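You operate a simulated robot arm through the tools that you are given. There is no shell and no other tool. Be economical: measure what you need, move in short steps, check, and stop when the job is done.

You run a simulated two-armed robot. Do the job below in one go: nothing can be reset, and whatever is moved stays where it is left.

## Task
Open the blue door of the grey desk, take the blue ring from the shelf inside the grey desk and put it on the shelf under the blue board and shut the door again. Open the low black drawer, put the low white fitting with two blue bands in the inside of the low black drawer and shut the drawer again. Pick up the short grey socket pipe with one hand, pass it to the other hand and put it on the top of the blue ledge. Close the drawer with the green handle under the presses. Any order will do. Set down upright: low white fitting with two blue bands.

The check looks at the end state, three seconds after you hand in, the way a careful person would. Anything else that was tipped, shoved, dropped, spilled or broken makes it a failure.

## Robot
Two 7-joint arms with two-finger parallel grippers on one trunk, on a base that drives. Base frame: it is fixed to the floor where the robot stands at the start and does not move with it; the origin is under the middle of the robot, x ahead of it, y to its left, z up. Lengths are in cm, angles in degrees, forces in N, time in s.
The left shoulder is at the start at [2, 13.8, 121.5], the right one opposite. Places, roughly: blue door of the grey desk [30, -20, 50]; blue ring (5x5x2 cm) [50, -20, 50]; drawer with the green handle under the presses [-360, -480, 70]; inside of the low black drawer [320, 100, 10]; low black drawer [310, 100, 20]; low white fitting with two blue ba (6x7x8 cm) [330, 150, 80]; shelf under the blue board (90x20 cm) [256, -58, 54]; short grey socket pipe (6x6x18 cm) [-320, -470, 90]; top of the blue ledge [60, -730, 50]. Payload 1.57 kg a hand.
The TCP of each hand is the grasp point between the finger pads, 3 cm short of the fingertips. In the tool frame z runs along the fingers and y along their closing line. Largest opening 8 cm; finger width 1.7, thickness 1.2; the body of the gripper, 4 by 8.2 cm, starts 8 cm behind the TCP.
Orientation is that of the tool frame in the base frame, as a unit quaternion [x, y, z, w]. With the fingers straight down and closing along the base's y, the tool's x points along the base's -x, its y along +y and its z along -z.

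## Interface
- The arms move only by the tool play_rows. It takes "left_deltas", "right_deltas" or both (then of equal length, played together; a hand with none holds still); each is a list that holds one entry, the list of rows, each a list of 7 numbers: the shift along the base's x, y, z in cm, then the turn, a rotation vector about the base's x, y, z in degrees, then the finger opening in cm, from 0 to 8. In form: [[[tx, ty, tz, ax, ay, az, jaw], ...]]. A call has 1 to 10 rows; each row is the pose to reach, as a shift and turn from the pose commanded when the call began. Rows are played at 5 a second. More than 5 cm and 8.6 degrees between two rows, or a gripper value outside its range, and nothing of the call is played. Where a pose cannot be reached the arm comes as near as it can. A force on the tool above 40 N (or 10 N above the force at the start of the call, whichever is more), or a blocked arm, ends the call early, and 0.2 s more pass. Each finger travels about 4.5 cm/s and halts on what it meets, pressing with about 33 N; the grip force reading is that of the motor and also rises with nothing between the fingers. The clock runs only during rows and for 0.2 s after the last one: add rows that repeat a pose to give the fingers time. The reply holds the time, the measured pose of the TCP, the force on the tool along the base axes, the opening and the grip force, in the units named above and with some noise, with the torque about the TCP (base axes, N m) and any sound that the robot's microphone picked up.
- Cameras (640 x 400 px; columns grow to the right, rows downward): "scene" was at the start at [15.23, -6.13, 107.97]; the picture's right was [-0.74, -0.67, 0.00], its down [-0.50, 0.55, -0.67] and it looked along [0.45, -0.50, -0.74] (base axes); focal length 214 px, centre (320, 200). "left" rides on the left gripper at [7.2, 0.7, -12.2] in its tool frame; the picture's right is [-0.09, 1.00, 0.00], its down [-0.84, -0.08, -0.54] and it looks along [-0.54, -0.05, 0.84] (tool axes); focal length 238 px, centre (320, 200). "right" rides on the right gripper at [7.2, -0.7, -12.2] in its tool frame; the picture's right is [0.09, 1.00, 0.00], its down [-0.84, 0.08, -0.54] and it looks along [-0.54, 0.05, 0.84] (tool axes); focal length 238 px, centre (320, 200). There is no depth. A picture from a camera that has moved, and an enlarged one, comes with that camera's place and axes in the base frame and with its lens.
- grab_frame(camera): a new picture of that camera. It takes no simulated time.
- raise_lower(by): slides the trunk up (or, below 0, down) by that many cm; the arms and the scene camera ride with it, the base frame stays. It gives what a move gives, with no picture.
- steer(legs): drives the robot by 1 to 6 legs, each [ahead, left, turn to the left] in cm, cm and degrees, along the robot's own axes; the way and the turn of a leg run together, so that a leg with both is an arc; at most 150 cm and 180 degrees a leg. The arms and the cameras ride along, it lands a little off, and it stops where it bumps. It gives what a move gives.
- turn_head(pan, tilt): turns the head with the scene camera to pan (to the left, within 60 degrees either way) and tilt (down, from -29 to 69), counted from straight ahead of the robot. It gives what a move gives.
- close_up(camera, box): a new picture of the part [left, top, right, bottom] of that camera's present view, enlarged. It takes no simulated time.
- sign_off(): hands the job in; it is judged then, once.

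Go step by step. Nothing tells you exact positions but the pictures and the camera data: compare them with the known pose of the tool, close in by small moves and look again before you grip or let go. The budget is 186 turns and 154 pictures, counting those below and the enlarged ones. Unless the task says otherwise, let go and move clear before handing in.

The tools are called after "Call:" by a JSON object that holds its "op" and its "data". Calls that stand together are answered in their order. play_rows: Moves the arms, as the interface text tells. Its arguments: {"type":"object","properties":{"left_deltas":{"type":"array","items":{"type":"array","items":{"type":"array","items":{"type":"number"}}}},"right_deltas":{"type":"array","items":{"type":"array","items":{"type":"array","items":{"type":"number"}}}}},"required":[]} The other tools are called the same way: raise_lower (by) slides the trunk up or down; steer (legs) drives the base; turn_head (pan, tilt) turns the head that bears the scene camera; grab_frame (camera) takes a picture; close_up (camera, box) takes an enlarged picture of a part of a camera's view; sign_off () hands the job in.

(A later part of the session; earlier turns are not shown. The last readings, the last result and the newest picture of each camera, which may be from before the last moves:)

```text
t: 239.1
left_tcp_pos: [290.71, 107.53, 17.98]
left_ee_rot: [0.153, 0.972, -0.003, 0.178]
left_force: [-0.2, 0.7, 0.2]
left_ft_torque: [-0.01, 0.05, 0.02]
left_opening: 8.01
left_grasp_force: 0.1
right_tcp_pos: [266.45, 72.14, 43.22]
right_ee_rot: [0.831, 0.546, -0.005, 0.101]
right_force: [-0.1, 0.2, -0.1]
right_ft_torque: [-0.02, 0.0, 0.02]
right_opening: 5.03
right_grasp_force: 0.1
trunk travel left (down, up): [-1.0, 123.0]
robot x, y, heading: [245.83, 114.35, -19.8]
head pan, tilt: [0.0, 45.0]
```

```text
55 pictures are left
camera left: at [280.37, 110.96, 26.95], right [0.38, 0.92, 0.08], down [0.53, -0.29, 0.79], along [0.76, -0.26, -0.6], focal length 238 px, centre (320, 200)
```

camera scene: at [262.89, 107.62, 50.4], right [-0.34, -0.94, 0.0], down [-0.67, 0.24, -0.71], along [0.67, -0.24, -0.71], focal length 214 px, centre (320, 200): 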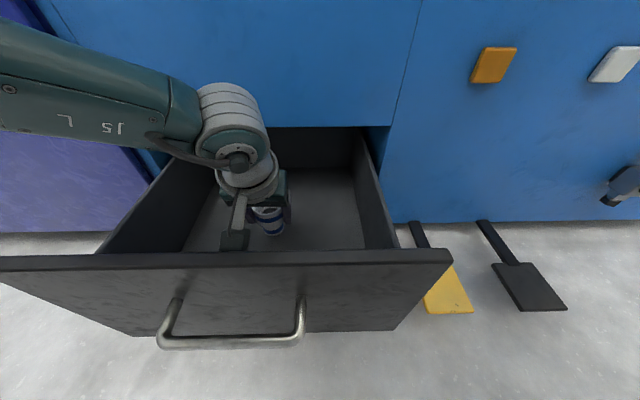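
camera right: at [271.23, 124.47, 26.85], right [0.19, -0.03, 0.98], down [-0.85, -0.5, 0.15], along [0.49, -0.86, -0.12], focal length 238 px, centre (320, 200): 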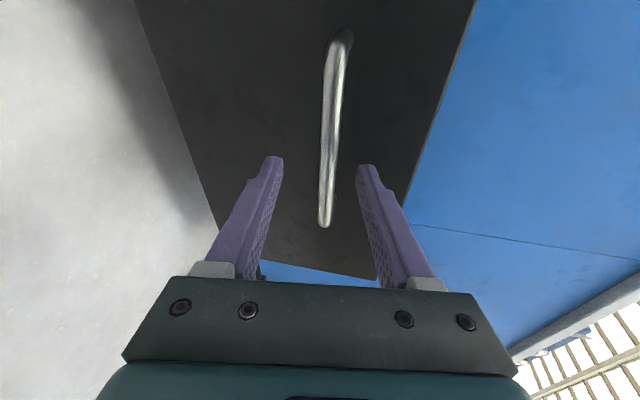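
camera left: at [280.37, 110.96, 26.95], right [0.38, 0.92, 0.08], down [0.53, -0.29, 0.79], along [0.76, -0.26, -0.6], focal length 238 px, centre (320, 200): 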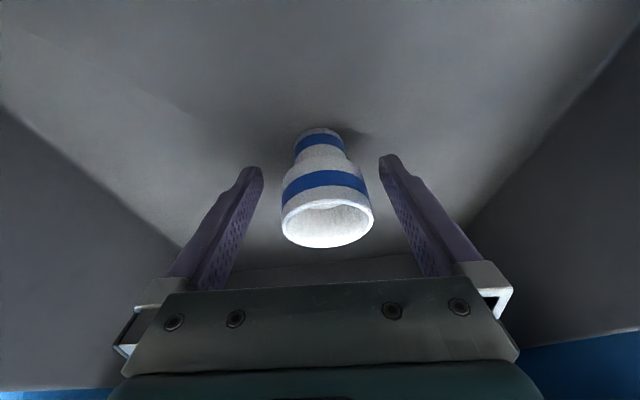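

It stands free. I raise the trunk straight up 35 cm, then back off.

Call:
{"op": "raise_lower", "data": {"by": 35}}

Call:
{"op": "grab_frame", "data": {"camera": "scene"}}

```text
t: 242.6
left_tcp_pos: [290.73, 107.58, 52.98]
left_ee_rot: [0.154, 0.972, -0.004, 0.178]
left_force: [-0.3, 0.2, -0.4]
left_ft_torque: [-0.02, 0.02, 0.0]
left_opening: 8.03
left_grasp_force: 0.0
right_tcp_pos: [266.44, 72.24, 78.22]
right_ee_rot: [0.831, 0.546, -0.004, 0.101]
right_force: [0.4, -0.2, 0.1]
right_ft_torque: [-0.06, -0.03, 0.01]
right_opening: 5.0
right_grasp_force: 0.1
trunk travel left (down, up): [-36.0, 88.0]
robot x, y, heading: [245.99, 114.33, -19.8]
head pan, tilt: [0.0, 45.0]
```

```text
54 pictures are left
camera scene: at [262.87, 107.64, 85.4], right [-0.34, -0.94, 0.0], down [-0.67, 0.24, -0.71], along [0.67, -0.24, -0.71], focal length 214 px, centre (320, 200)
```

scene: 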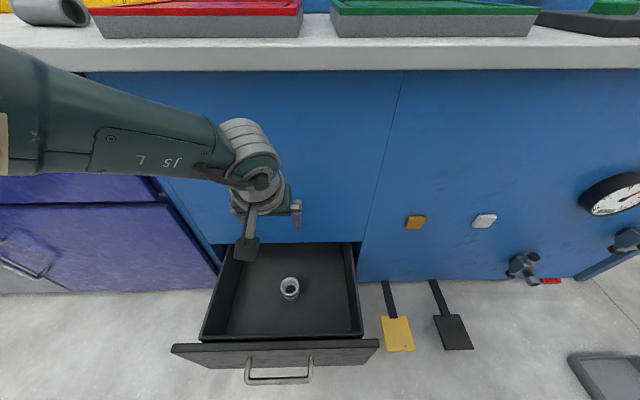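

The fitting stands upright in the drawer. I back off, close the left fingers, lower to just above handle height and will push the front closed gently.

Call:
{"op": "steer", "data": {"legs": [[-28, 0, 0]]}}

Call:
{"op": "play_rows", "data": {"left_deltas": [[[-2, 0.7, 0, 0, 0, 0, 4], [-4, 1.4, 0, 0, 0, 0, 2], [-5.6, 2.1, 0, 0, 0, 0, 0], [-5.6, 2.1, 0, 0, 0, 0, 0], [-5.6, 2.1, 0, 0, 0, 0, 0]]]}}

Call:
{"op": "raise_lower", "data": {"by": -21.5}}

Call:
{"op": "grab_frame", "data": {"camera": "scene"}}

Call:
{"op": "grab_frame", "data": {"camera": "left"}}

```text
t: 244.5
left_tcp_pos: [264.7, 116.9, 53.03]
left_ee_rot: [0.154, 0.972, -0.003, 0.178]
left_force: [0.2, -0.4, -0.5]
left_ft_torque: [0.01, -0.02, -0.02]
left_opening: 7.99
left_grasp_force: 0.0
right_tcp_pos: [240.32, 81.47, 78.27]
right_ee_rot: [0.831, 0.547, -0.003, 0.101]
right_force: [-0.2, -0.4, -0.3]
right_ft_torque: [-0.01, -0.01, 0.02]
right_opening: 5.02
right_grasp_force: 0.0
trunk travel left (down, up): [-36.0, 88.0]
robot x, y, heading: [219.72, 123.77, -20.0]
head pan, tilt: [0.0, 45.0]
```

```text
t: 245.7
left_tcp_pos: [259.16, 119.17, 53.21]
left_ee_rot: [0.154, 0.972, -0.003, 0.179]
left_force: [-0.7, 0.6, 0.1]
left_ft_torque: [0.0, 0.0, -0.02]
left_opening: 0.0
left_grasp_force: 12.6
right_tcp_pos: [240.33, 81.53, 78.25]
right_ee_rot: [0.831, 0.547, -0.003, 0.1]
right_force: [-1.1, 0.7, -0.9]
right_ft_torque: [-0.01, 0.0, -0.03]
right_opening: 5.0
right_grasp_force: 0.0
trunk travel left (down, up): [-36.0, 88.0]
robot x, y, heading: [219.5, 123.37, -19.5]
head pan, tilt: [0.0, 45.0]
```

```text
t: 248.0
left_tcp_pos: [259.04, 119.21, 31.67]
left_ee_rot: [0.153, 0.972, -0.003, 0.179]
left_force: [-0.4, 0.7, 0.5]
left_ft_torque: [0.03, 0.0, 0.01]
left_opening: 0.0
left_grasp_force: 21.0
right_tcp_pos: [240.37, 81.49, 56.72]
right_ee_rot: [0.831, 0.547, -0.004, 0.101]
right_force: [-0.2, -0.1, 0.5]
right_ft_torque: [0.0, 0.0, -0.01]
right_opening: 4.99
right_grasp_force: 0.0
trunk travel left (down, up): [-14.5, 109.5]
robot x, y, heading: [219.57, 123.16, -19.7]
head pan, tilt: [0.0, 45.0]
```

```text
53 pictures are left
camera scene: at [236.8, 117.01, 63.91], right [-0.34, -0.94, 0.0], down [-0.67, 0.24, -0.71], along [0.67, -0.24, -0.71], focal length 214 px, centre (320, 200)
```

scene: 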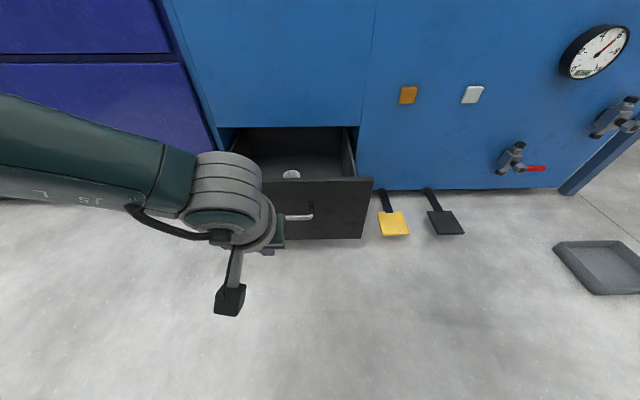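

```text
52 pictures are left
camera left: at [248.72, 122.57, 40.56], right [0.38, 0.92, 0.08], down [0.53, -0.29, 0.79], along [0.76, -0.26, -0.6], focal length 238 px, centre (320, 200)
```

left: 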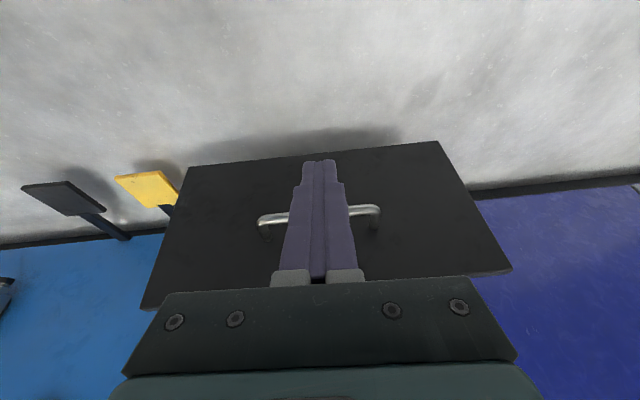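

Aligned above the handle. Lower 1 cm, approach, then push in short legs to keep it slow.

Call:
{"op": "raise_lower", "data": {"by": -1}}

Call:
{"op": "steer", "data": {"legs": [[8, 0, 0], [3, 0, 0], [3, 0, 0], [3, 0, 0], [3, 0, 0], [3, 0, 0]]}}

Call:
{"op": "grab_frame", "data": {"camera": "scene"}}

```text
t: 248.6
left_tcp_pos: [259.02, 119.18, 30.57]
left_ee_rot: [0.153, 0.972, -0.003, 0.18]
left_force: [0.7, 0.2, 0.2]
left_ft_torque: [0.0, -0.01, -0.01]
left_opening: 0.0
left_grasp_force: 21.0
right_tcp_pos: [240.31, 81.52, 55.71]
right_ee_rot: [0.83, 0.548, -0.004, 0.102]
right_force: [0.2, 0.2, 0.5]
right_ft_torque: [-0.01, 0.0, -0.04]
right_opening: 4.97
right_grasp_force: 0.0
trunk travel left (down, up): [-13.5, 110.5]
robot x, y, heading: [219.88, 123.36, -19.9]
head pan, tilt: [0.0, 45.0]
```

```text
t: 251.8
left_tcp_pos: [280.33, 111.43, 30.54]
left_ee_rot: [0.155, 0.972, -0.003, 0.177]
left_force: [0.0, 0.6, 0.2]
left_ft_torque: [-0.05, -0.03, -0.05]
left_opening: 0.0
left_grasp_force: 21.5
right_tcp_pos: [261.51, 73.75, 55.62]
right_ee_rot: [0.831, 0.547, -0.005, 0.1]
right_force: [-0.5, 0.1, 0.7]
right_ft_torque: [0.02, -0.06, 0.0]
right_opening: 4.97
right_grasp_force: 0.1
trunk travel left (down, up): [-13.5, 110.5]
robot x, y, heading: [241.13, 115.36, -20.0]
head pan, tilt: [0.0, 45.0]
```

```text
51 pictures are left
camera scene: at [258.06, 109.31, 62.85], right [-0.34, -0.94, 0.0], down [-0.67, 0.24, -0.7], along [0.66, -0.24, -0.71], focal length 214 px, centre (320, 200)
```

scene: 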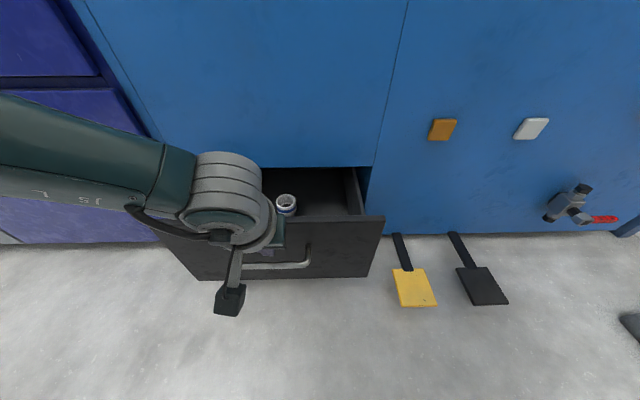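

It closes smoothly with the fitting standing. Continue in short legs.

Call:
{"op": "steer", "data": {"legs": [[2.5, 0, 0], [2.5, 0, 0], [2.5, 0, 0], [2.5, 0, 0], [2, 0, 0]]}}

Call:
{"op": "play_rows", "data": {"left_deltas": [[[0.5, -0.2, 0, 0, 0, 0, 0], [0.9, -0.35, 0, 0, 0, 0, 0], [1.4, -0.5, 0, 0, 0, 0, 0], [1.9, -0.7, 0, 0, 0, 0, 0], [2.4, -0.85, 0, 0, 0, 0, 0], [2.9, -1, 0, 0, 0, 0, 0], [3.4, -1.2, 0, 0, 0, 0, 0], [3.9, -1.4, 0, 0, 0, 0, 0]]]}}

Call:
{"op": "grab_frame", "data": {"camera": "scene"}}

```text
t: 254.2
left_tcp_pos: [291.7, 107.36, 30.52]
left_ee_rot: [0.154, 0.972, -0.003, 0.178]
left_force: [-0.5, 0.6, -0.3]
left_ft_torque: [-0.04, -0.04, 0.01]
left_opening: 0.0
left_grasp_force: 21.3
right_tcp_pos: [272.91, 69.85, 55.72]
right_ee_rot: [0.831, 0.546, -0.004, 0.101]
right_force: [-0.4, -0.5, -0.3]
right_ft_torque: [0.0, 0.01, 0.02]
right_opening: 4.98
right_grasp_force: 0.1
trunk travel left (down, up): [-13.5, 110.5]
robot x, y, heading: [252.47, 111.58, -19.9]
head pan, tilt: [0.0, 45.0]
```

```text
t: 256.0
left_tcp_pos: [295.22, 106.11, 30.36]
left_ee_rot: [0.154, 0.972, -0.002, 0.175]
left_force: [-13.8, 4.3, 7.6]
left_ft_torque: [0.15, 0.18, 0.02]
left_opening: 0.02
left_grasp_force: 20.8
right_tcp_pos: [272.65, 69.89, 55.68]
right_ee_rot: [0.832, 0.546, -0.004, 0.1]
right_force: [0.4, 0.3, 0.1]
right_ft_torque: [0.01, 0.04, -0.05]
right_opening: 5.01
right_grasp_force: 0.1
trunk travel left (down, up): [-13.5, 110.5]
robot x, y, heading: [252.32, 111.17, -19.6]
head pan, tilt: [0.0, 45.0]
```

```text
50 pictures are left
camera scene: at [269.18, 105.33, 62.85], right [-0.34, -0.94, 0.0], down [-0.67, 0.24, -0.7], along [0.66, -0.24, -0.71], focal length 214 px, centre (320, 200)
```

scene: 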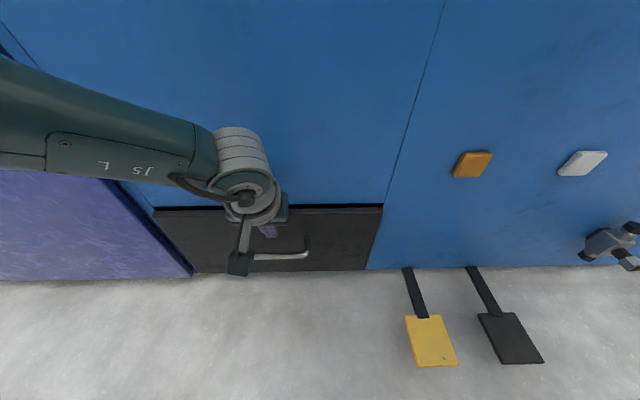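

The drawer is shut. I back off, raise the trunk, and travel back around the desk to its open door.

Call:
{"op": "steer", "data": {"legs": [[-37, 0, 0], [0, -150, 0], [0, -150, 0], [0, -12, 0]]}}

Call:
{"op": "raise_lower", "data": {"by": 20}}

Call:
{"op": "turn_head", "data": {"pan": 30, "tilt": 25}}

```text
t: 273.3
left_tcp_pos: [149.72, -175.25, 30.57]
left_ee_rot: [0.178, 0.968, -0.007, 0.179]
left_force: [-0.1, 0.5, 0.5]
left_ft_torque: [-0.03, -0.02, -0.01]
left_opening: 0.01
left_grasp_force: 21.5
right_tcp_pos: [125.27, -210.46, 55.68]
right_ee_rot: [0.844, 0.527, -0.006, 0.1]
right_force: [-0.5, 0.7, 0.2]
right_ft_torque: [0.03, 0.01, 0.01]
right_opening: 4.99
right_grasp_force: 0.1
trunk travel left (down, up): [-13.5, 110.5]
robot x, y, heading: [106.49, -167.36, -22.7]
head pan, tilt: [0.0, 45.0]
```

```text
t: 275.5
left_tcp_pos: [149.5, -175.47, 50.62]
left_ee_rot: [0.178, 0.968, -0.008, 0.179]
left_force: [-0.2, -0.6, -0.2]
left_ft_torque: [-0.01, -0.01, 0.01]
left_opening: 0.02
left_grasp_force: 21.1
right_tcp_pos: [125.18, -210.64, 75.73]
right_ee_rot: [0.845, 0.526, -0.005, 0.1]
right_force: [-0.3, -0.1, 0.5]
right_ft_torque: [-0.04, 0.01, -0.01]
right_opening: 5.01
right_grasp_force: 0.0
trunk travel left (down, up): [-33.5, 90.5]
robot x, y, heading: [106.95, -167.39, -22.5]
head pan, tilt: [0.0, 45.0]
```

```text
t: 276.4
left_tcp_pos: [149.61, -175.57, 50.58]
left_ee_rot: [0.177, 0.968, -0.007, 0.179]
left_force: [-0.5, -0.9, 0.8]
left_ft_torque: [0.01, -0.03, 0.02]
left_opening: 0.0
left_grasp_force: 21.4
right_tcp_pos: [125.18, -210.5, 75.66]
right_ee_rot: [0.845, 0.526, -0.006, 0.101]
right_force: [0.3, -0.2, 0.3]
right_ft_torque: [0.0, 0.0, 0.0]
right_opening: 5.0
right_grasp_force: 0.0
trunk travel left (down, up): [-33.5, 90.5]
robot x, y, heading: [106.72, -167.83, -22.9]
head pan, tilt: [30.0, 25.0]
```

Now correct heading and drive back along the corridor to beside the door.

Call:
{"op": "steer", "data": {"legs": [[0, 0, 2.7], [-150, 0, 0], [-57, 0, 0]]}}

Call:
{"op": "grab_frame", "data": {"camera": "scene"}}

```text
t: 287.1
left_tcp_pos: [-44.48, -103.51, 50.65]
left_ee_rot: [0.149, 0.973, -0.002, 0.179]
left_force: [-0.8, -0.4, 0.0]
left_ft_torque: [0.05, -0.02, -0.02]
left_opening: 0.0
left_grasp_force: 21.5
right_tcp_pos: [-66.96, -139.85, 75.6]
right_ee_rot: [0.829, 0.55, -0.003, 0.101]
right_force: [0.3, 0.0, -0.5]
right_ft_torque: [0.01, -0.02, 0.01]
right_opening: 5.0
right_grasp_force: 0.0
trunk travel left (down, up): [-33.5, 90.5]
robot x, y, heading: [-88.02, -98.18, -19.4]
head pan, tilt: [30.0, 25.0]
```

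```text
49 pictures are left
camera scene: at [-69.43, -100.14, 85.96], right [0.19, -0.98, 0.0], down [-0.42, -0.08, -0.91], along [0.89, 0.17, -0.42], focal length 214 px, centre (320, 200)
```

scene: 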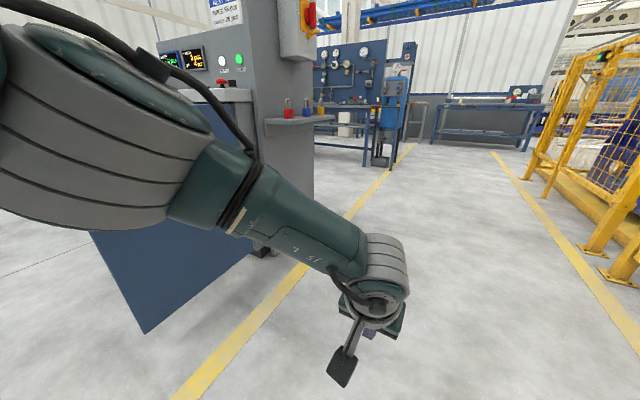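

The door tip is where expected; the left hand is beside its outer face. I drive left to contact and push along its closing arc.

Call:
{"op": "steer", "data": {"legs": [[0, 66, 0], [1.6, 20.5, 0], [6.1, 12, 0]]}}

Call:
{"op": "turn_head", "data": {"pan": 10, "tilt": 30}}

Call:
{"op": "grab_frame", "data": {"camera": "scene"}}

```text
t: 292.8
left_tcp_pos: [-4.9, -14.59, 50.61]
left_ee_rot: [0.152, 0.972, -0.002, 0.18]
left_force: [0.3, -0.4, 0.4]
left_ft_torque: [0.0, -0.03, -0.01]
left_opening: 0.01
left_grasp_force: 21.1
right_tcp_pos: [-27.5, -50.9, 75.74]
right_ee_rot: [0.831, 0.547, -0.003, 0.1]
right_force: [0.2, 0.2, 0.8]
right_ft_torque: [-0.04, 0.01, -0.03]
right_opening: 4.98
right_grasp_force: 0.0
trunk travel left (down, up): [-33.5, 90.5]
robot x, y, heading: [-47.94, -9.1, -19.6]
head pan, tilt: [30.0, 25.0]
```

```text
t: 293.6
left_tcp_pos: [-4.94, -14.59, 50.54]
left_ee_rot: [0.152, 0.972, -0.003, 0.179]
left_force: [0.2, 0.2, -0.3]
left_ft_torque: [-0.02, -0.03, 0.0]
left_opening: 0.02
left_grasp_force: 21.9
right_tcp_pos: [-27.54, -51.01, 75.7]
right_ee_rot: [0.831, 0.547, -0.004, 0.101]
right_force: [0.5, 0.4, 0.7]
right_ft_torque: [-0.02, -0.04, 0.01]
right_opening: 5.0
right_grasp_force: 0.1
trunk travel left (down, up): [-33.5, 90.5]
robot x, y, heading: [-48.44, -9.43, -19.9]
head pan, tilt: [10.0, 30.0]
```

```text
48 pictures are left
camera scene: at [-29.9, -14.24, 85.17], right [-0.17, -0.99, 0.0], down [-0.49, 0.08, -0.87], along [0.85, -0.15, -0.5], focal length 214 px, centre (320, 200)
```

scene: 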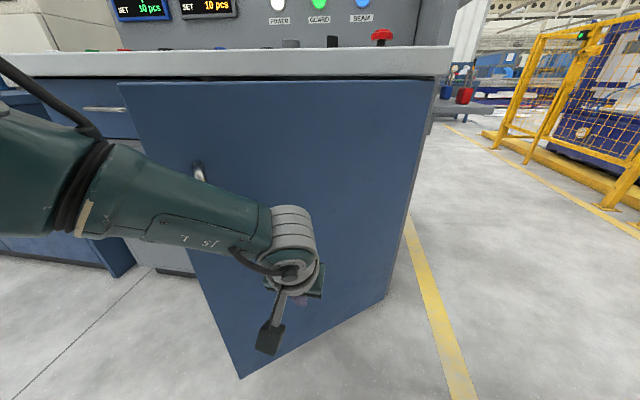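

Door follows well. To keep my forearm clear of the handle at the end I lower the trunk 18 cm, then continue along the arc.

Call:
{"op": "raise_lower", "data": {"by": -18}}

Call:
{"op": "steer", "data": {"legs": [[10.4, 9.2, 0], [11, 4.6, 0]]}}

Call:
{"op": "grab_frame", "data": {"camera": "scene"}}

```text
t: 295.6
left_tcp_pos: [-4.95, -14.58, 32.58]
left_ee_rot: [0.152, 0.972, -0.002, 0.179]
left_force: [0.1, 0.1, -0.6]
left_ft_torque: [-0.02, -0.02, 0.0]
left_opening: 0.0
left_grasp_force: 21.6
right_tcp_pos: [-27.49, -50.94, 57.76]
right_ee_rot: [0.83, 0.548, -0.003, 0.1]
right_force: [0.5, 0.3, -0.5]
right_ft_torque: [0.02, 0.02, 0.01]
right_opening: 4.99
right_grasp_force: 0.1
trunk travel left (down, up): [-15.5, 108.5]
robot x, y, heading: [-48.24, -9.03, -19.6]
head pan, tilt: [10.0, 30.0]
```

```text
t: 297.8
left_tcp_pos: [19.62, -9.07, 32.59]
left_ee_rot: [0.155, 0.972, -0.002, 0.178]
left_force: [-0.1, 0.0, 0.2]
left_ft_torque: [0.01, 0.01, 0.02]
left_opening: 0.0
left_grasp_force: 21.3
right_tcp_pos: [-3.13, -45.32, 57.8]
right_ee_rot: [0.831, 0.547, -0.004, 0.1]
right_force: [-1.0, 0.5, -0.3]
right_ft_torque: [0.0, -0.05, -0.01]
right_opening: 4.95
right_grasp_force: 0.1
trunk travel left (down, up): [-15.5, 108.5]
robot x, y, heading: [-23.31, -3.36, -19.7]
head pan, tilt: [10.0, 30.0]
```

```text
47 pictures are left
camera scene: at [-5.36, -8.56, 67.14], right [-0.17, -0.99, 0.0], down [-0.49, 0.09, -0.87], along [0.85, -0.15, -0.5], focal length 214 px, centre (320, 200)
```

scene: 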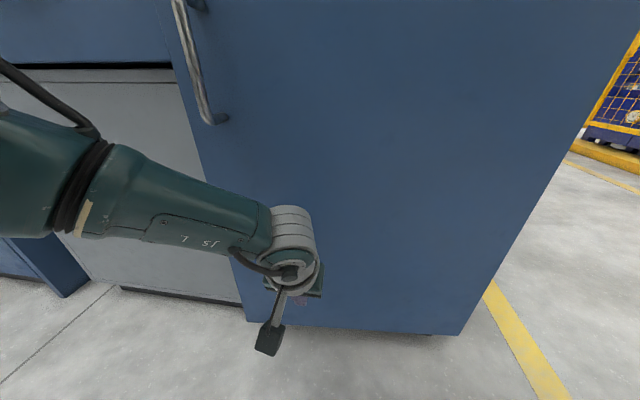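

Nearly shut. A short leg, then the arm presses the last centimetres slowly.

Call:
{"op": "steer", "data": {"legs": [[3, 0.3, 0], [2.5, 0.3, 0]]}}

Call:
{"op": "play_rows", "data": {"left_deltas": [[[0.6, -0.2, 0, 0, 0, 0, 0], [1.2, -0.4, 0, 0, 0, 0, 0], [1.8, -0.6, 0, 0, 0, 0, 0], [2.4, -0.8, 0, 0, 0, 0, 0], [3, -1.1, 0, 0, 0, 0, 0], [3.6, -1.3, 0, 0, 0, 0, 0], [4.2, -1.5, 0, 0, 0, 0, 0]]]}}

Call:
{"op": "grab_frame", "data": {"camera": "scene"}}

```text
t: 299.1
left_tcp_pos: [24.63, -10.21, 32.42]
left_ee_rot: [0.155, 0.972, -0.003, 0.177]
left_force: [-0.4, 0.1, 0.4]
left_ft_torque: [0.0, -0.05, 0.03]
left_opening: 0.01
left_grasp_force: 21.9
right_tcp_pos: [2.04, -46.49, 57.62]
right_ee_rot: [0.831, 0.547, -0.004, 0.099]
right_force: [-0.2, 0.2, -0.3]
right_ft_torque: [-0.01, -0.07, 0.0]
right_opening: 5.0
right_grasp_force: 0.1
trunk travel left (down, up): [-15.5, 108.5]
robot x, y, heading: [-18.21, -4.65, -19.7]
head pan, tilt: [10.0, 30.0]
```

```text
t: 300.6
left_tcp_pos: [27.24, -11.02, 32.59]
left_ee_rot: [0.155, 0.973, -0.004, 0.172]
left_force: [-17.4, 2.7, -7.8]
left_ft_torque: [0.12, 0.64, -0.06]
left_opening: 0.0
left_grasp_force: 21.4
left hand out of reach, approached as far as the arm can: row 6, 7
right_tcp_pos: [1.45, -46.58, 57.52]
right_ee_rot: [0.832, 0.546, -0.007, 0.099]
right_force: [-0.6, -0.3, -0.5]
right_ft_torque: [0.02, -0.02, 0.02]
right_opening: 5.02
right_grasp_force: 0.1
trunk travel left (down, up): [-15.5, 108.5]
robot x, y, heading: [-17.9, -4.44, -19.8]
head pan, tilt: [10.0, 30.0]
```

```text
46 pictures are left
camera scene: at [-0.7, -9.77, 67.01], right [-0.17, -0.99, 0.0], down [-0.5, 0.09, -0.86], along [0.85, -0.15, -0.51], focal length 214 px, centre (320, 200)
```

scene: 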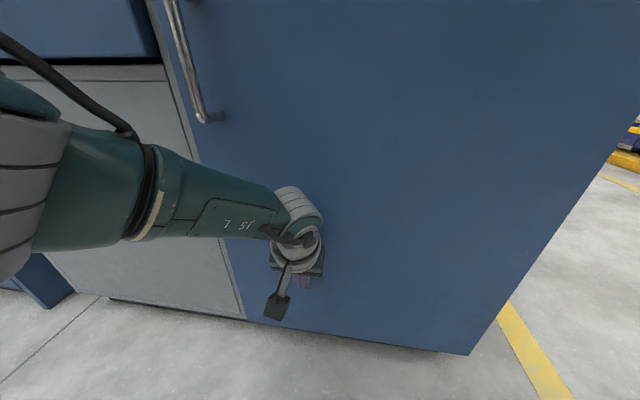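

Contact force of 17 N at the expected closed position. I back off and check it's shut.

Call:
{"op": "steer", "data": {"legs": [[-45, 0, 0]]}}

Call:
{"op": "raise_lower", "data": {"by": 40}}

Call:
{"op": "grab_frame", "data": {"camera": "scene"}}

```text
t: 303.4
left_tcp_pos: [-13.55, 4.06, 33.16]
left_ee_rot: [0.156, 0.972, -0.003, 0.179]
left_force: [-0.1, -0.4, 0.4]
left_ft_torque: [0.04, -0.01, 0.0]
left_opening: 0.0
left_grasp_force: 21.4
right_tcp_pos: [-39.96, -31.54, 57.82]
right_ee_rot: [0.832, 0.545, -0.003, 0.101]
right_force: [0.1, -0.1, 0.4]
right_ft_torque: [-0.02, -0.01, -0.02]
right_opening: 5.0
right_grasp_force: 0.1
trunk travel left (down, up): [-15.5, 108.5]
robot x, y, heading: [-60.17, 10.96, -20.1]
head pan, tilt: [10.0, 30.0]
```

```text
t: 307.2
left_tcp_pos: [-13.61, 4.16, 73.04]
left_ee_rot: [0.156, 0.971, -0.002, 0.178]
left_force: [0.2, 0.2, -0.6]
left_ft_torque: [-0.01, 0.0, 0.01]
left_opening: 0.0
left_grasp_force: 21.1
right_tcp_pos: [-40.03, -31.34, 97.8]
right_ee_rot: [0.833, 0.544, -0.003, 0.101]
right_force: [0.1, 0.8, 0.3]
right_ft_torque: [0.0, 0.01, 0.0]
right_opening: 4.99
right_grasp_force: 0.1
trunk travel left (down, up): [-55.5, 68.5]
robot x, y, heading: [-60.46, 10.63, -20.2]
head pan, tilt: [10.0, 30.0]
```

```text
45 pictures are left
camera scene: at [-42.06, 5.36, 107.16], right [-0.17, -0.98, 0.0], down [-0.49, 0.09, -0.87], along [0.85, -0.15, -0.5], focal length 214 px, centre (320, 200)
```

scene: 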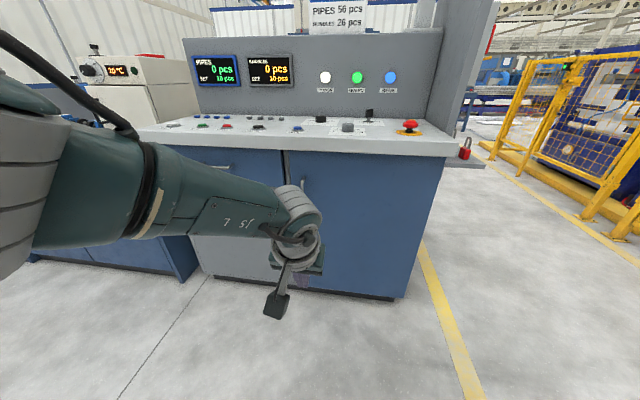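

The door is shut. Now to the presses area at about [-330, -475]; I turn right to face that way and look.

Call:
{"op": "steer", "data": {"legs": [[-20, 0, 0], [0, 0, -98]]}}

Call:
{"op": "turn_head", "data": {"pan": 0, "tilt": 12}}

Call:
{"op": "grab_frame", "data": {"camera": "scene"}}

```text
t: 313.0
left_tcp_pos: [-93.53, -27.56, 73.12]
left_ee_rot: [0.844, 0.506, -0.138, 0.113]
left_force: [0.8, 0.1, 0.6]
left_ft_torque: [0.0, -0.03, 0.01]
left_opening: 0.01
left_grasp_force: 21.7
right_tcp_pos: [-123.99, 4.57, 97.78]
right_ee_rot: [0.953, -0.286, -0.079, 0.062]
right_force: [-0.6, -0.4, -0.4]
right_ft_torque: [0.0, -0.03, -0.01]
right_opening: 4.98
right_grasp_force: 0.1
trunk travel left (down, up): [-55.5, 68.5]
robot x, y, heading: [-79.25, 17.45, -120.1]
head pan, tilt: [10.0, 30.0]
```

```text
t: 313.8
left_tcp_pos: [-93.55, -27.47, 72.99]
left_ee_rot: [0.844, 0.506, -0.138, 0.113]
left_force: [0.0, -0.3, -0.5]
left_ft_torque: [0.0, 0.01, -0.02]
left_opening: 0.0
left_grasp_force: 21.0
right_tcp_pos: [-123.99, 4.5, 97.8]
right_ee_rot: [0.953, -0.286, -0.079, 0.062]
right_force: [0.1, -0.5, -0.2]
right_ft_torque: [-0.01, -0.02, 0.0]
right_opening: 4.99
right_grasp_force: 0.1
trunk travel left (down, up): [-55.5, 68.5]
robot x, y, heading: [-79.14, 17.55, -119.7]
head pan, tilt: [0.0, 12.0]
```

```text
44 pictures are left
camera scene: at [-88.74, 0.43, 110.07], right [-0.87, 0.5, 0.0], down [0.1, 0.18, -0.98], along [-0.49, -0.85, -0.21], focal length 214 px, centre (320, 200)
```

scene: 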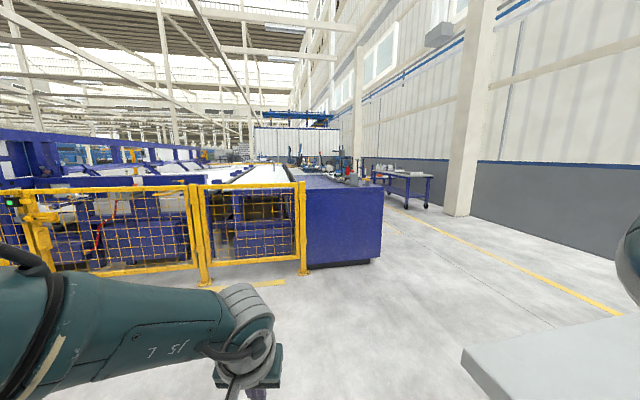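

The presses' bench is the long blue one past the fence end; its drawers face the aisle on the right. I go around the bench end, keeping clear of the white table on my right.

Call:
{"op": "steer", "data": {"legs": [[0, 20, 10], [125, 0, 0], [0, -150, 0], [0, -45, 0]]}}

Call:
{"op": "grab_frame", "data": {"camera": "scene"}}

```text
t: 330.8
left_tcp_pos: [-294.4, -91.85, 73.07]
left_ee_rot: [0.795, 0.58, -0.128, 0.125]
left_force: [-1.0, 1.3, -0.8]
left_ft_torque: [0.0, -0.03, -0.01]
left_opening: 0.0
left_grasp_force: 21.4
right_tcp_pos: [-329.97, -65.68, 97.63]
right_ee_rot: [0.975, -0.2, -0.074, 0.069]
right_force: [0.2, 0.2, -0.3]
right_ft_torque: [-0.04, -0.03, -0.02]
right_opening: 4.99
right_grasp_force: 0.1
trunk travel left (down, up): [-55.5, 68.5]
robot x, y, heading: [-288.18, -45.28, -109.9]
head pan, tilt: [0.0, 12.0]
```

```text
43 pictures are left
camera scene: at [-294.63, -63.53, 110.08], right [-0.94, 0.34, 0.0], down [0.07, 0.2, -0.98], along [-0.33, -0.92, -0.21], focal length 214 px, centre (320, 200)
```

scene: 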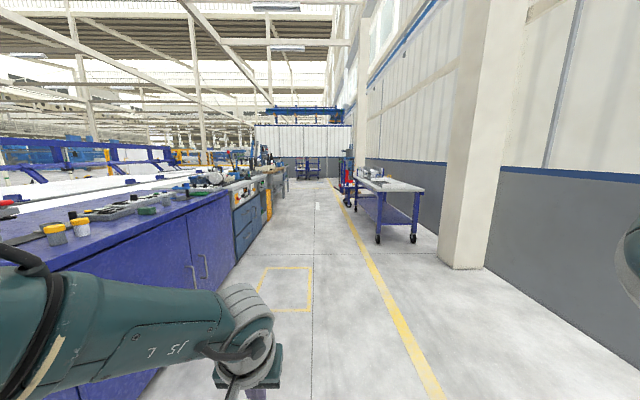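

The aisle is clear. I drive on to the presses and turn to face the bench.

Call:
{"op": "steer", "data": {"legs": [[150, 0, 0], [150, 0, 0], [112, 0, 0], [0, 0, 90]]}}

Call:
{"op": "turn_head", "data": {"pan": 0, "tilt": 25}}

Call:
{"op": "grab_frame", "data": {"camera": "scene"}}

```text
t: 354.4
left_tcp_pos: [-375.78, -439.65, 73.0]
left_ee_rot: [0.143, 0.974, 0.0, 0.179]
left_force: [0.0, 0.0, 0.5]
left_ft_torque: [0.0, 0.01, 0.03]
left_opening: 0.0
left_grasp_force: 21.4
right_tcp_pos: [-401.07, -475.83, 97.63]
right_ee_rot: [0.825, 0.556, -0.002, 0.1]
right_force: [0.3, -0.9, -0.3]
right_ft_torque: [0.01, 0.04, 0.0]
right_opening: 5.02
right_grasp_force: 0.0
trunk travel left (down, up): [-55.5, 68.5]
robot x, y, heading: [-422.75, -434.06, -18.5]
head pan, tilt: [0.0, 12.0]
```

```text
t: 355.1
left_tcp_pos: [-375.63, -439.68, 73.05]
left_ee_rot: [0.142, 0.974, 0.001, 0.178]
left_force: [-0.1, -0.3, 0.3]
left_ft_torque: [0.01, -0.02, -0.02]
left_opening: 0.0
left_grasp_force: 21.3
right_tcp_pos: [-400.93, -475.7, 97.72]
right_ee_rot: [0.825, 0.556, -0.003, 0.1]
right_force: [0.8, 0.0, -0.2]
right_ft_torque: [0.0, 0.03, -0.02]
right_opening: 4.98
right_grasp_force: 0.1
trunk travel left (down, up): [-55.5, 68.5]
robot x, y, heading: [-422.68, -434.34, -18.7]
head pan, tilt: [0.0, 25.0]
```

```text
42 pictures are left
camera scene: at [-404.41, -440.76, 107.97], right [-0.32, -0.95, 0.0], down [-0.4, 0.13, -0.91], along [0.86, -0.29, -0.42], focal length 214 px, centre (320, 200)
```

scene: 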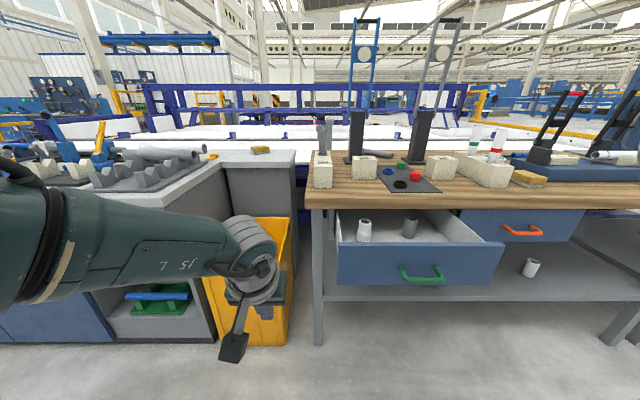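

The green-handled drawer stands open with upright pieces inside; I zoom in on the table top to identify the grey socket pipe.

Call:
{"op": "close_up", "data": {"camera": "scene", "box": [290, 100, 530, 300]}}

```text
2.00 times, centred on (410, 200) of scene
camera zoom: at [-404.41, -440.76, 107.97], right [-0.32, -0.95, 0.0], down [-0.4, 0.13, -0.91], along [0.86, -0.29, -0.42], focal length 429 px, centre (140, 200)
```

zoom: 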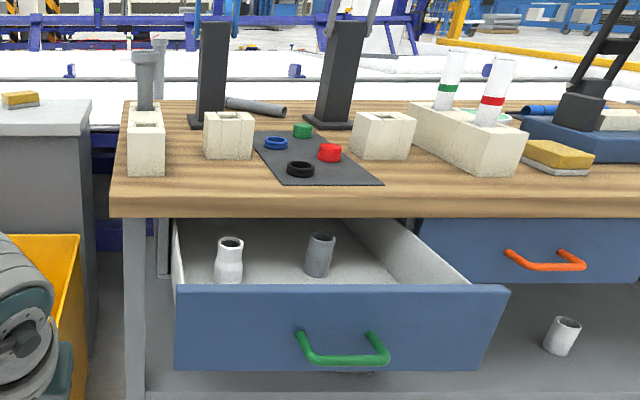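

The open drawer's green bar is around l -574, some 20 cm out; the grey socket pipe stands at the left of the table. I align the left hand with the green handle, first lowering 2 cm.

Call:
{"op": "raise_lower", "data": {"by": -2.5}}

Call:
{"op": "steer", "data": {"legs": [[0, 0, -1.3], [0, -32, 0]]}}

Call:
{"op": "turn_head", "data": {"pan": 0, "tilt": 40}}

Call:
{"op": "grab_frame", "data": {"camera": "scene"}}

Call:
{"op": "grab_frame", "data": {"camera": "left"}}

```text
t: 355.9
left_tcp_pos: [-375.65, -439.66, 70.55]
left_ee_rot: [0.143, 0.974, 0.0, 0.179]
left_force: [-0.4, -0.2, -0.5]
left_ft_torque: [0.0, 0.02, 0.04]
left_opening: 0.0
left_grasp_force: 21.4
right_tcp_pos: [-401.1, -475.8, 95.32]
right_ee_rot: [0.825, 0.557, -0.002, 0.101]
right_force: [-0.2, 0.2, 0.7]
right_ft_torque: [-0.01, 0.0, 0.0]
right_opening: 5.0
right_grasp_force: 0.0
trunk travel left (down, up): [-53.0, 71.0]
robot x, y, heading: [-422.87, -434.78, -18.7]
head pan, tilt: [0.0, 25.0]
```

```text
t: 358.3
left_tcp_pos: [-386.61, -470.44, 70.54]
left_ee_rot: [0.154, 0.972, -0.002, 0.178]
left_force: [0.3, 0.3, 0.3]
left_ft_torque: [0.0, -0.01, 0.02]
left_opening: 0.0
left_grasp_force: 21.7
right_tcp_pos: [-412.81, -506.13, 95.14]
right_ee_rot: [0.831, 0.547, -0.004, 0.1]
right_force: [-0.4, -0.3, 0.2]
right_ft_torque: [0.03, 0.01, 0.03]
right_opening: 5.01
right_grasp_force: 0.1
trunk travel left (down, up): [-53.0, 71.0]
robot x, y, heading: [-432.96, -464.25, -19.8]
head pan, tilt: [0.0, 25.0]
```

```text
t: 359.1
left_tcp_pos: [-386.64, -470.53, 70.5]
left_ee_rot: [0.153, 0.972, -0.002, 0.178]
left_force: [-0.8, 0.8, -0.2]
left_ft_torque: [0.02, 0.02, 0.01]
left_opening: 0.01
left_grasp_force: 21.7
right_tcp_pos: [-412.68, -506.26, 95.16]
right_ee_rot: [0.831, 0.547, -0.003, 0.1]
right_force: [-0.1, 0.0, 0.5]
right_ft_torque: [-0.01, 0.01, -0.03]
right_opening: 5.02
right_grasp_force: 0.0
trunk travel left (down, up): [-53.0, 71.0]
robot x, y, heading: [-433.3, -464.43, -19.9]
head pan, tilt: [0.0, 40.0]
```

```text
40 pictures are left
camera scene: at [-415.97, -470.79, 103.14], right [-0.34, -0.94, 0.0], down [-0.6, 0.22, -0.77], along [0.72, -0.26, -0.64], focal length 214 px, centre (320, 200)
```

scene: 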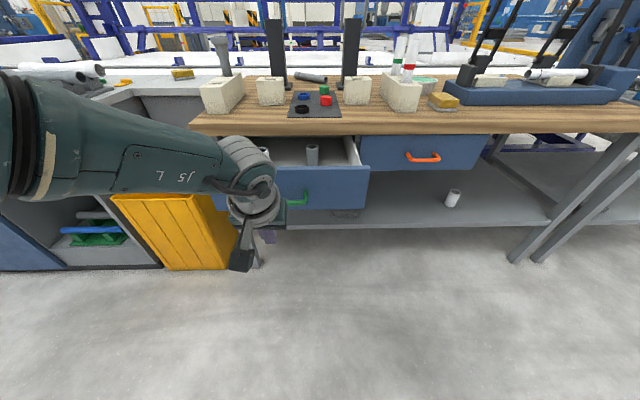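

```text
39 pictures are left
camera left: at [-396.99, -467.15, 79.55], right [0.38, 0.92, 0.08], down [0.53, -0.29, 0.79], along [0.76, -0.26, -0.6], focal length 238 px, centre (320, 200)
```

left: 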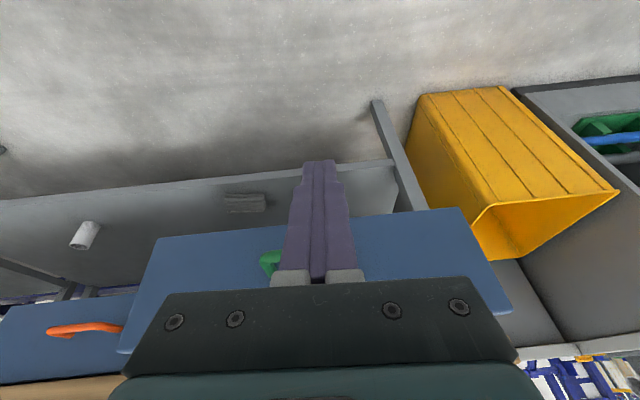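

The hand is centred on the green handle (bar ≈ n -190, z 70; closed would be ≈ -172). I approach and push in short, slow legs.

Call:
{"op": "steer", "data": {"legs": [[8, 0, 0], [2.5, 0, 0], [2.5, 0, 0], [2.5, 0, 0], [2.5, 0, 0], [2.5, 0, 0]]}}

Call:
{"op": "grab_frame", "data": {"camera": "scene"}}

```text
t: 362.2
left_tcp_pos: [-367.15, -477.38, 70.65]
left_ee_rot: [0.151, 0.972, -0.001, 0.179]
left_force: [0.5, 0.1, 0.1]
left_ft_torque: [0.0, 0.01, 0.01]
left_opening: 0.0
left_grasp_force: 21.5
right_tcp_pos: [-393.4, -512.94, 95.16]
right_ee_rot: [0.831, 0.547, -0.003, 0.101]
right_force: [0.0, -0.6, -0.1]
right_ft_torque: [0.01, 0.04, 0.0]
right_opening: 5.02
right_grasp_force: 0.1
trunk travel left (down, up): [-53.0, 71.0]
robot x, y, heading: [-413.69, -471.32, -19.5]
head pan, tilt: [0.0, 40.0]
```

```text
38 pictures are left
camera scene: at [-396.6, -477.65, 103.14], right [-0.34, -0.94, 0.0], down [-0.61, 0.22, -0.77], along [0.72, -0.26, -0.64], focal length 214 px, centre (320, 200)
```

scene: 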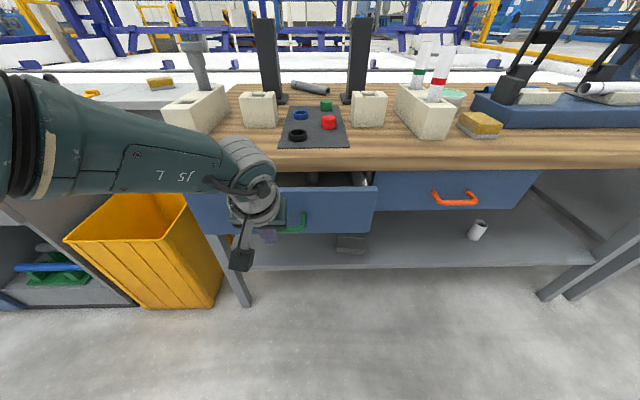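

Going well. Two more short legs, then the arm presses it fully in.

Call:
{"op": "steer", "data": {"legs": [[2.5, 0, 0], [2, 0, 0]]}}

Call:
{"op": "play_rows", "data": {"left_deltas": [[[0.5, -0.2, 0, 0, 0, 0, 0], [1, -0.35, 0, 0, 0, 0, 0], [1.5, -0.55, 0, 0, 0, 0, 0], [2, -0.7, 0, 0, 0, 0, 0], [2.5, -0.9, 0, 0, 0, 0, 0], [3, -1.1, 0, 0, 0, 0, 0], [3.5, -1.3, 0, 0, 0, 0, 0], [4, -1.45, 0, 0, 0, 0, 0], [4.5, -1.6, 0, 0, 0, 0, 0]]]}}

Call:
{"op": "grab_frame", "data": {"camera": "scene"}}

```text
t: 363.4
left_tcp_pos: [-362.94, -478.77, 70.6]
left_ee_rot: [0.152, 0.972, -0.002, 0.179]
left_force: [0.5, 0.0, -1.1]
left_ft_torque: [0.02, 0.0, -0.01]
left_opening: 0.0
left_grasp_force: 20.9
right_tcp_pos: [-388.96, -514.39, 95.21]
right_ee_rot: [0.831, 0.547, -0.003, 0.1]
right_force: [0.8, 0.1, 1.0]
right_ft_torque: [-0.01, -0.01, 0.0]
right_opening: 4.99
right_grasp_force: 0.1
trunk travel left (down, up): [-53.0, 71.0]
robot x, y, heading: [-409.77, -472.63, -19.8]
head pan, tilt: [0.0, 40.0]
```

```text
t: 365.4
left_tcp_pos: [-361.09, -478.49, 72.51]
left_ee_rot: [0.152, 0.972, -0.002, 0.18]
left_force: [-0.1, 0.5, 0.4]
left_ft_torque: [0.03, 0.04, 0.02]
left_opening: 0.0
left_grasp_force: 21.4
left hand out of reach, approached as far as the arm can: row 1, 2, 3, 4, 5, 6, 7, 8, 9
right_tcp_pos: [-389.21, -514.38, 95.2]
right_ee_rot: [0.831, 0.547, -0.003, 0.101]
right_force: [-0.7, -0.1, 0.3]
right_ft_torque: [0.0, -0.03, 0.01]
right_opening: 5.0
right_grasp_force: 0.0
trunk travel left (down, up): [-53.0, 71.0]
robot x, y, heading: [-409.69, -472.45, -19.7]
head pan, tilt: [0.0, 40.0]
```

```text
37 pictures are left
camera scene: at [-392.39, -479.14, 103.14], right [-0.34, -0.94, 0.0], down [-0.61, 0.22, -0.77], along [0.72, -0.26, -0.64], focal length 214 px, centre (320, 200)
```

scene: 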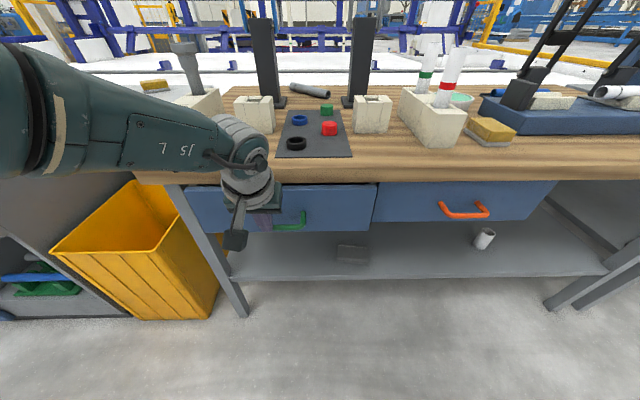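

Almost closed. I lower 2 cm to stay on the bar and press with small base legs.

Call:
{"op": "raise_lower", "data": {"by": -2}}

Call:
{"op": "steer", "data": {"legs": [[1, 0, 0], [1, 0, 0], [0.8, 0, 0], [0.6, 0, 0]]}}

Call:
{"op": "close_up", "data": {"camera": "scene", "box": [160, 140, 560, 260]}}

```text
t: 365.9
left_tcp_pos: [-360.82, -478.91, 71.9]
left_ee_rot: [0.153, 0.971, -0.005, 0.185]
left_force: [-0.4, 0.6, -0.1]
left_ft_torque: [-0.01, -0.02, 0.0]
left_opening: 0.0
left_grasp_force: 21.2
right_tcp_pos: [-389.19, -514.5, 94.24]
right_ee_rot: [0.831, 0.547, -0.004, 0.1]
right_force: [0.1, -0.1, -0.6]
right_ft_torque: [0.01, -0.04, 0.03]
right_opening: 4.99
right_grasp_force: 0.1
trunk travel left (down, up): [-52.0, 72.0]
robot x, y, heading: [-409.67, -472.65, -19.7]
head pan, tilt: [0.0, 40.0]
stopped: the force on the tool passed its limit at 50 N (the readings are from after the stop); the commanded pose is now the measured one
```

```text
t: 367.3
left_tcp_pos: [-358.74, -479.54, 72.11]
left_ee_rot: [0.152, 0.971, -0.005, 0.185]
left_force: [-12.6, 7.1, 13.7]
left_ft_torque: [-0.05, 0.11, -0.09]
left_opening: 0.0
left_grasp_force: 21.5
right_tcp_pos: [-386.96, -515.13, 94.02]
right_ee_rot: [0.831, 0.547, -0.004, 0.1]
right_force: [0.1, -1.0, -0.3]
right_ft_torque: [0.01, 0.0, 0.0]
right_opening: 5.0
right_grasp_force: 0.1
trunk travel left (down, up): [-52.0, 72.0]
robot x, y, heading: [-407.75, -473.49, -19.5]
head pan, tilt: [0.0, 40.0]
stopped in leg 3: the force on the tool passed its limit at 53 N (the readings are from after the stop); the commanded pose is now the measured one
```

```text
1.60 times, centred on (360, 200) of scene
camera zoom: at [-390.36, -479.78, 102.14], right [-0.33, -0.94, 0.0], down [-0.61, 0.22, -0.76], along [0.72, -0.26, -0.64], focal length 343 px, centre (256, 200)
```

zoom: 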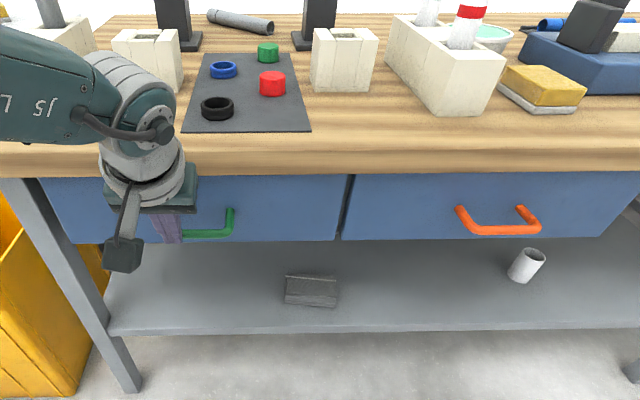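

The drawer is flush with its neighbour. The socket pipe's top is at ≈[-321, -470, 99.5]. I back off and set the left hand to a 30° pitch, open, at about z 96.

Call:
{"op": "steer", "data": {"legs": [[-35, 0, 0]]}}

Call:
{"op": "play_rows", "data": {"left_deltas": [[[0, 0, 4, -2.3, -6.3, 0, 2], [0, 0, 8, -4.6, -12.6, 0, 4], [0, 0, 12, -6.9, -18.9, 0, 6], [0, 0, 16, -9.1, -25.1, 0, 8], [0, 0, 20, -11.4, -31.4, 0, 8], [0, 0, 24, -13.7, -37.6, 0, 8]]]}}

Call:
{"op": "play_rows", "data": {"right_deltas": [[[0, 0, 0, 0, 0, 8.4, 6], [0, 0, 0, 0, 0, 16.8, 6], [0, 0, 0, 0, 0, 25.2, 6], [0, 0, 0, 0, 0, 33.6, 6], [0, 0, 0, 0, 0, 42, 6], [0, 0, 0, 0, 0, 50.4, 6], [0, 0, 0, 0, 0, 58.8, 6], [0, 0, 0, 0, 0, 67.2, 6], [0, 0, 0, 0, 0, 75.6, 6], [0, 0, 0, 0, 0, 84, 6]]]}}

```text
t: 369.6
left_tcp_pos: [-391.29, -468.05, 72.21]
left_ee_rot: [0.151, 0.971, -0.004, 0.186]
left_force: [0.6, -0.4, 0.1]
left_ft_torque: [-0.03, 0.02, 0.02]
left_opening: 0.01
left_grasp_force: 20.9
right_tcp_pos: [-419.74, -503.48, 94.33]
right_ee_rot: [0.83, 0.549, -0.003, 0.101]
right_force: [-0.6, 0.4, 0.0]
right_ft_torque: [0.0, 0.0, -0.02]
right_opening: 5.02
right_grasp_force: 0.1
trunk travel left (down, up): [-52.0, 72.0]
robot x, y, heading: [-440.52, -461.8, -19.3]
head pan, tilt: [0.0, 40.0]
```

```text
t: 371.0
left_tcp_pos: [-391.26, -468.16, 96.26]
left_ee_rot: [0.12, 0.851, -0.069, 0.506]
left_force: [0.5, -0.8, 0.3]
left_ft_torque: [0.0, -0.02, -0.02]
left_opening: 8.0
left_grasp_force: 0.0
right_tcp_pos: [-419.72, -503.5, 94.29]
right_ee_rot: [0.83, 0.549, -0.003, 0.102]
right_force: [-1.1, -0.4, 0.7]
right_ft_torque: [-0.01, 0.01, -0.01]
right_opening: 4.98
right_grasp_force: 0.1
trunk travel left (down, up): [-52.0, 72.0]
robot x, y, heading: [-440.52, -461.44, -19.3]
head pan, tilt: [0.0, 40.0]
```

```text
t: 373.2
left_tcp_pos: [-391.39, -468.16, 96.24]
left_ee_rot: [0.12, 0.852, -0.069, 0.505]
left_force: [-0.3, -0.6, -0.1]
left_ft_torque: [0.0, 0.0, 0.0]
left_opening: 8.02
left_grasp_force: 0.0
right_tcp_pos: [-419.9, -503.54, 94.33]
right_ee_rot: [0.248, 0.964, 0.064, 0.077]
right_force: [-0.1, 0.3, 0.7]
right_ft_torque: [0.02, -0.04, -0.01]
right_opening: 5.99
right_grasp_force: 0.1
trunk travel left (down, up): [-52.0, 72.0]
robot x, y, heading: [-440.56, -461.85, -19.3]
head pan, tilt: [0.0, 40.0]
```

Left hand pitch is ≈29°. I extend it, move left 22 cm and ahead 36 cm, then look.

Call:
{"op": "play_rows", "data": {"left_deltas": [[[4, -1.5, 0, 0, 0, 0, 8], [8, -2.9, 0, 0, 0, 0, 8], [12.2, -4.4, 0, 0, 0, 0, 8]]], "right_deltas": [[[0, 0, 3, 0, 0, 0, 6], [0, 0, 5, 0, 0, 0, 6], [0, 0, 7, 0, 0, 0, 6]]]}}

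Call:
{"op": "steer", "data": {"legs": [[0, 22.3, -0.7], [36, 0, 0]]}}

Call:
{"op": "turn_head", "data": {"pan": 0, "tilt": 20}}

Call:
{"op": "grab_frame", "data": {"camera": "left"}}

Call:
{"op": "grab_frame", "data": {"camera": "scene"}}

```text
t: 374.0
left_tcp_pos: [-379.29, -472.53, 96.25]
left_ee_rot: [0.122, 0.851, -0.07, 0.505]
left_force: [0.1, 0.7, 0.3]
left_ft_torque: [0.02, 0.05, 0.0]
left_opening: 7.97
left_grasp_force: 0.1
right_tcp_pos: [-419.83, -503.5, 101.16]
right_ee_rot: [0.249, 0.963, 0.065, 0.076]
right_force: [0.4, 0.6, 0.3]
right_ft_torque: [0.0, 0.0, 0.02]
right_opening: 6.02
right_grasp_force: 0.1
trunk travel left (down, up): [-52.0, 72.0]
robot x, y, heading: [-440.25, -461.38, -19.2]
head pan, tilt: [0.0, 40.0]
```

```text
t: 377.6
left_tcp_pos: [-338.22, -463.64, 96.17]
left_ee_rot: [0.122, 0.851, -0.07, 0.505]
left_force: [-0.2, -0.6, 0.7]
left_ft_torque: [0.04, 0.02, 0.02]
left_opening: 7.97
left_grasp_force: 0.1
right_tcp_pos: [-378.78, -494.64, 101.28]
right_ee_rot: [0.249, 0.963, 0.065, 0.076]
right_force: [0.6, 0.2, 0.3]
right_ft_torque: [0.0, 0.0, 0.02]
right_opening: 5.99
right_grasp_force: 0.0
trunk travel left (down, up): [-52.0, 72.0]
robot x, y, heading: [-399.47, -452.83, -19.4]
head pan, tilt: [0.0, 40.0]
```

```text
t: 378.4
left_tcp_pos: [-338.01, -463.79, 96.29]
left_ee_rot: [0.122, 0.852, -0.07, 0.504]
left_force: [0.3, -0.4, 0.0]
left_ft_torque: [0.0, 0.03, 0.01]
left_opening: 7.99
left_grasp_force: 0.1
right_tcp_pos: [-378.92, -494.69, 101.1]
right_ee_rot: [0.25, 0.963, 0.066, 0.076]
right_force: [0.2, -0.3, 0.7]
right_ft_torque: [0.05, 0.02, 0.0]
right_opening: 6.01
right_grasp_force: 0.1
trunk travel left (down, up): [-52.0, 72.0]
robot x, y, heading: [-399.5, -453.42, -19.4]
head pan, tilt: [0.0, 20.0]
```

```text
35 pictures are left
camera left: at [-351.56, -459.19, 95.81], right [0.32, 0.94, 0.09], down [-0.09, -0.06, 0.99], along [0.94, -0.32, 0.07], focal length 238 px, centre (320, 200)
```

left: 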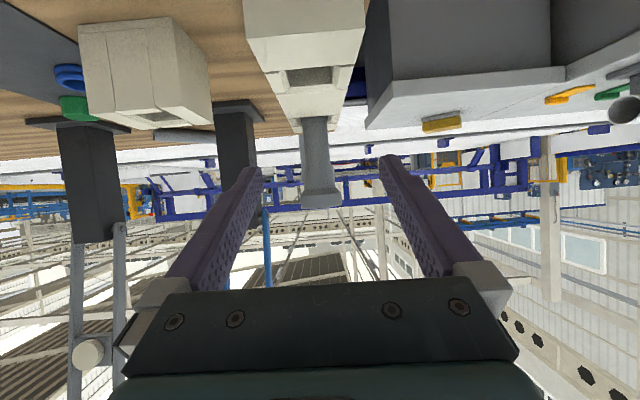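

```text
34 pictures are left
camera scene: at [-381.28, -459.68, 105.31], right [-0.33, -0.94, 0.0], down [-0.32, 0.11, -0.94], along [0.89, -0.31, -0.34], focal length 214 px, centre (320, 200)
```

scene: 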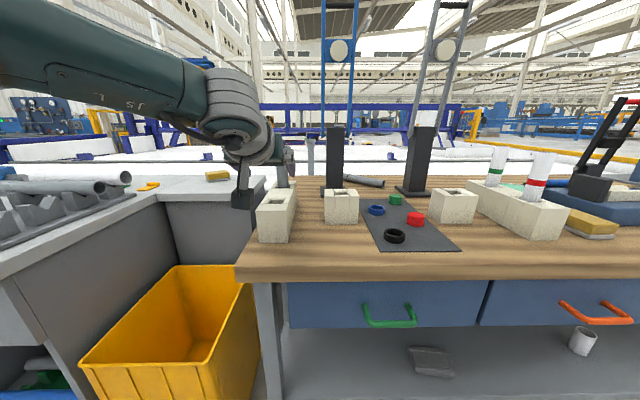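

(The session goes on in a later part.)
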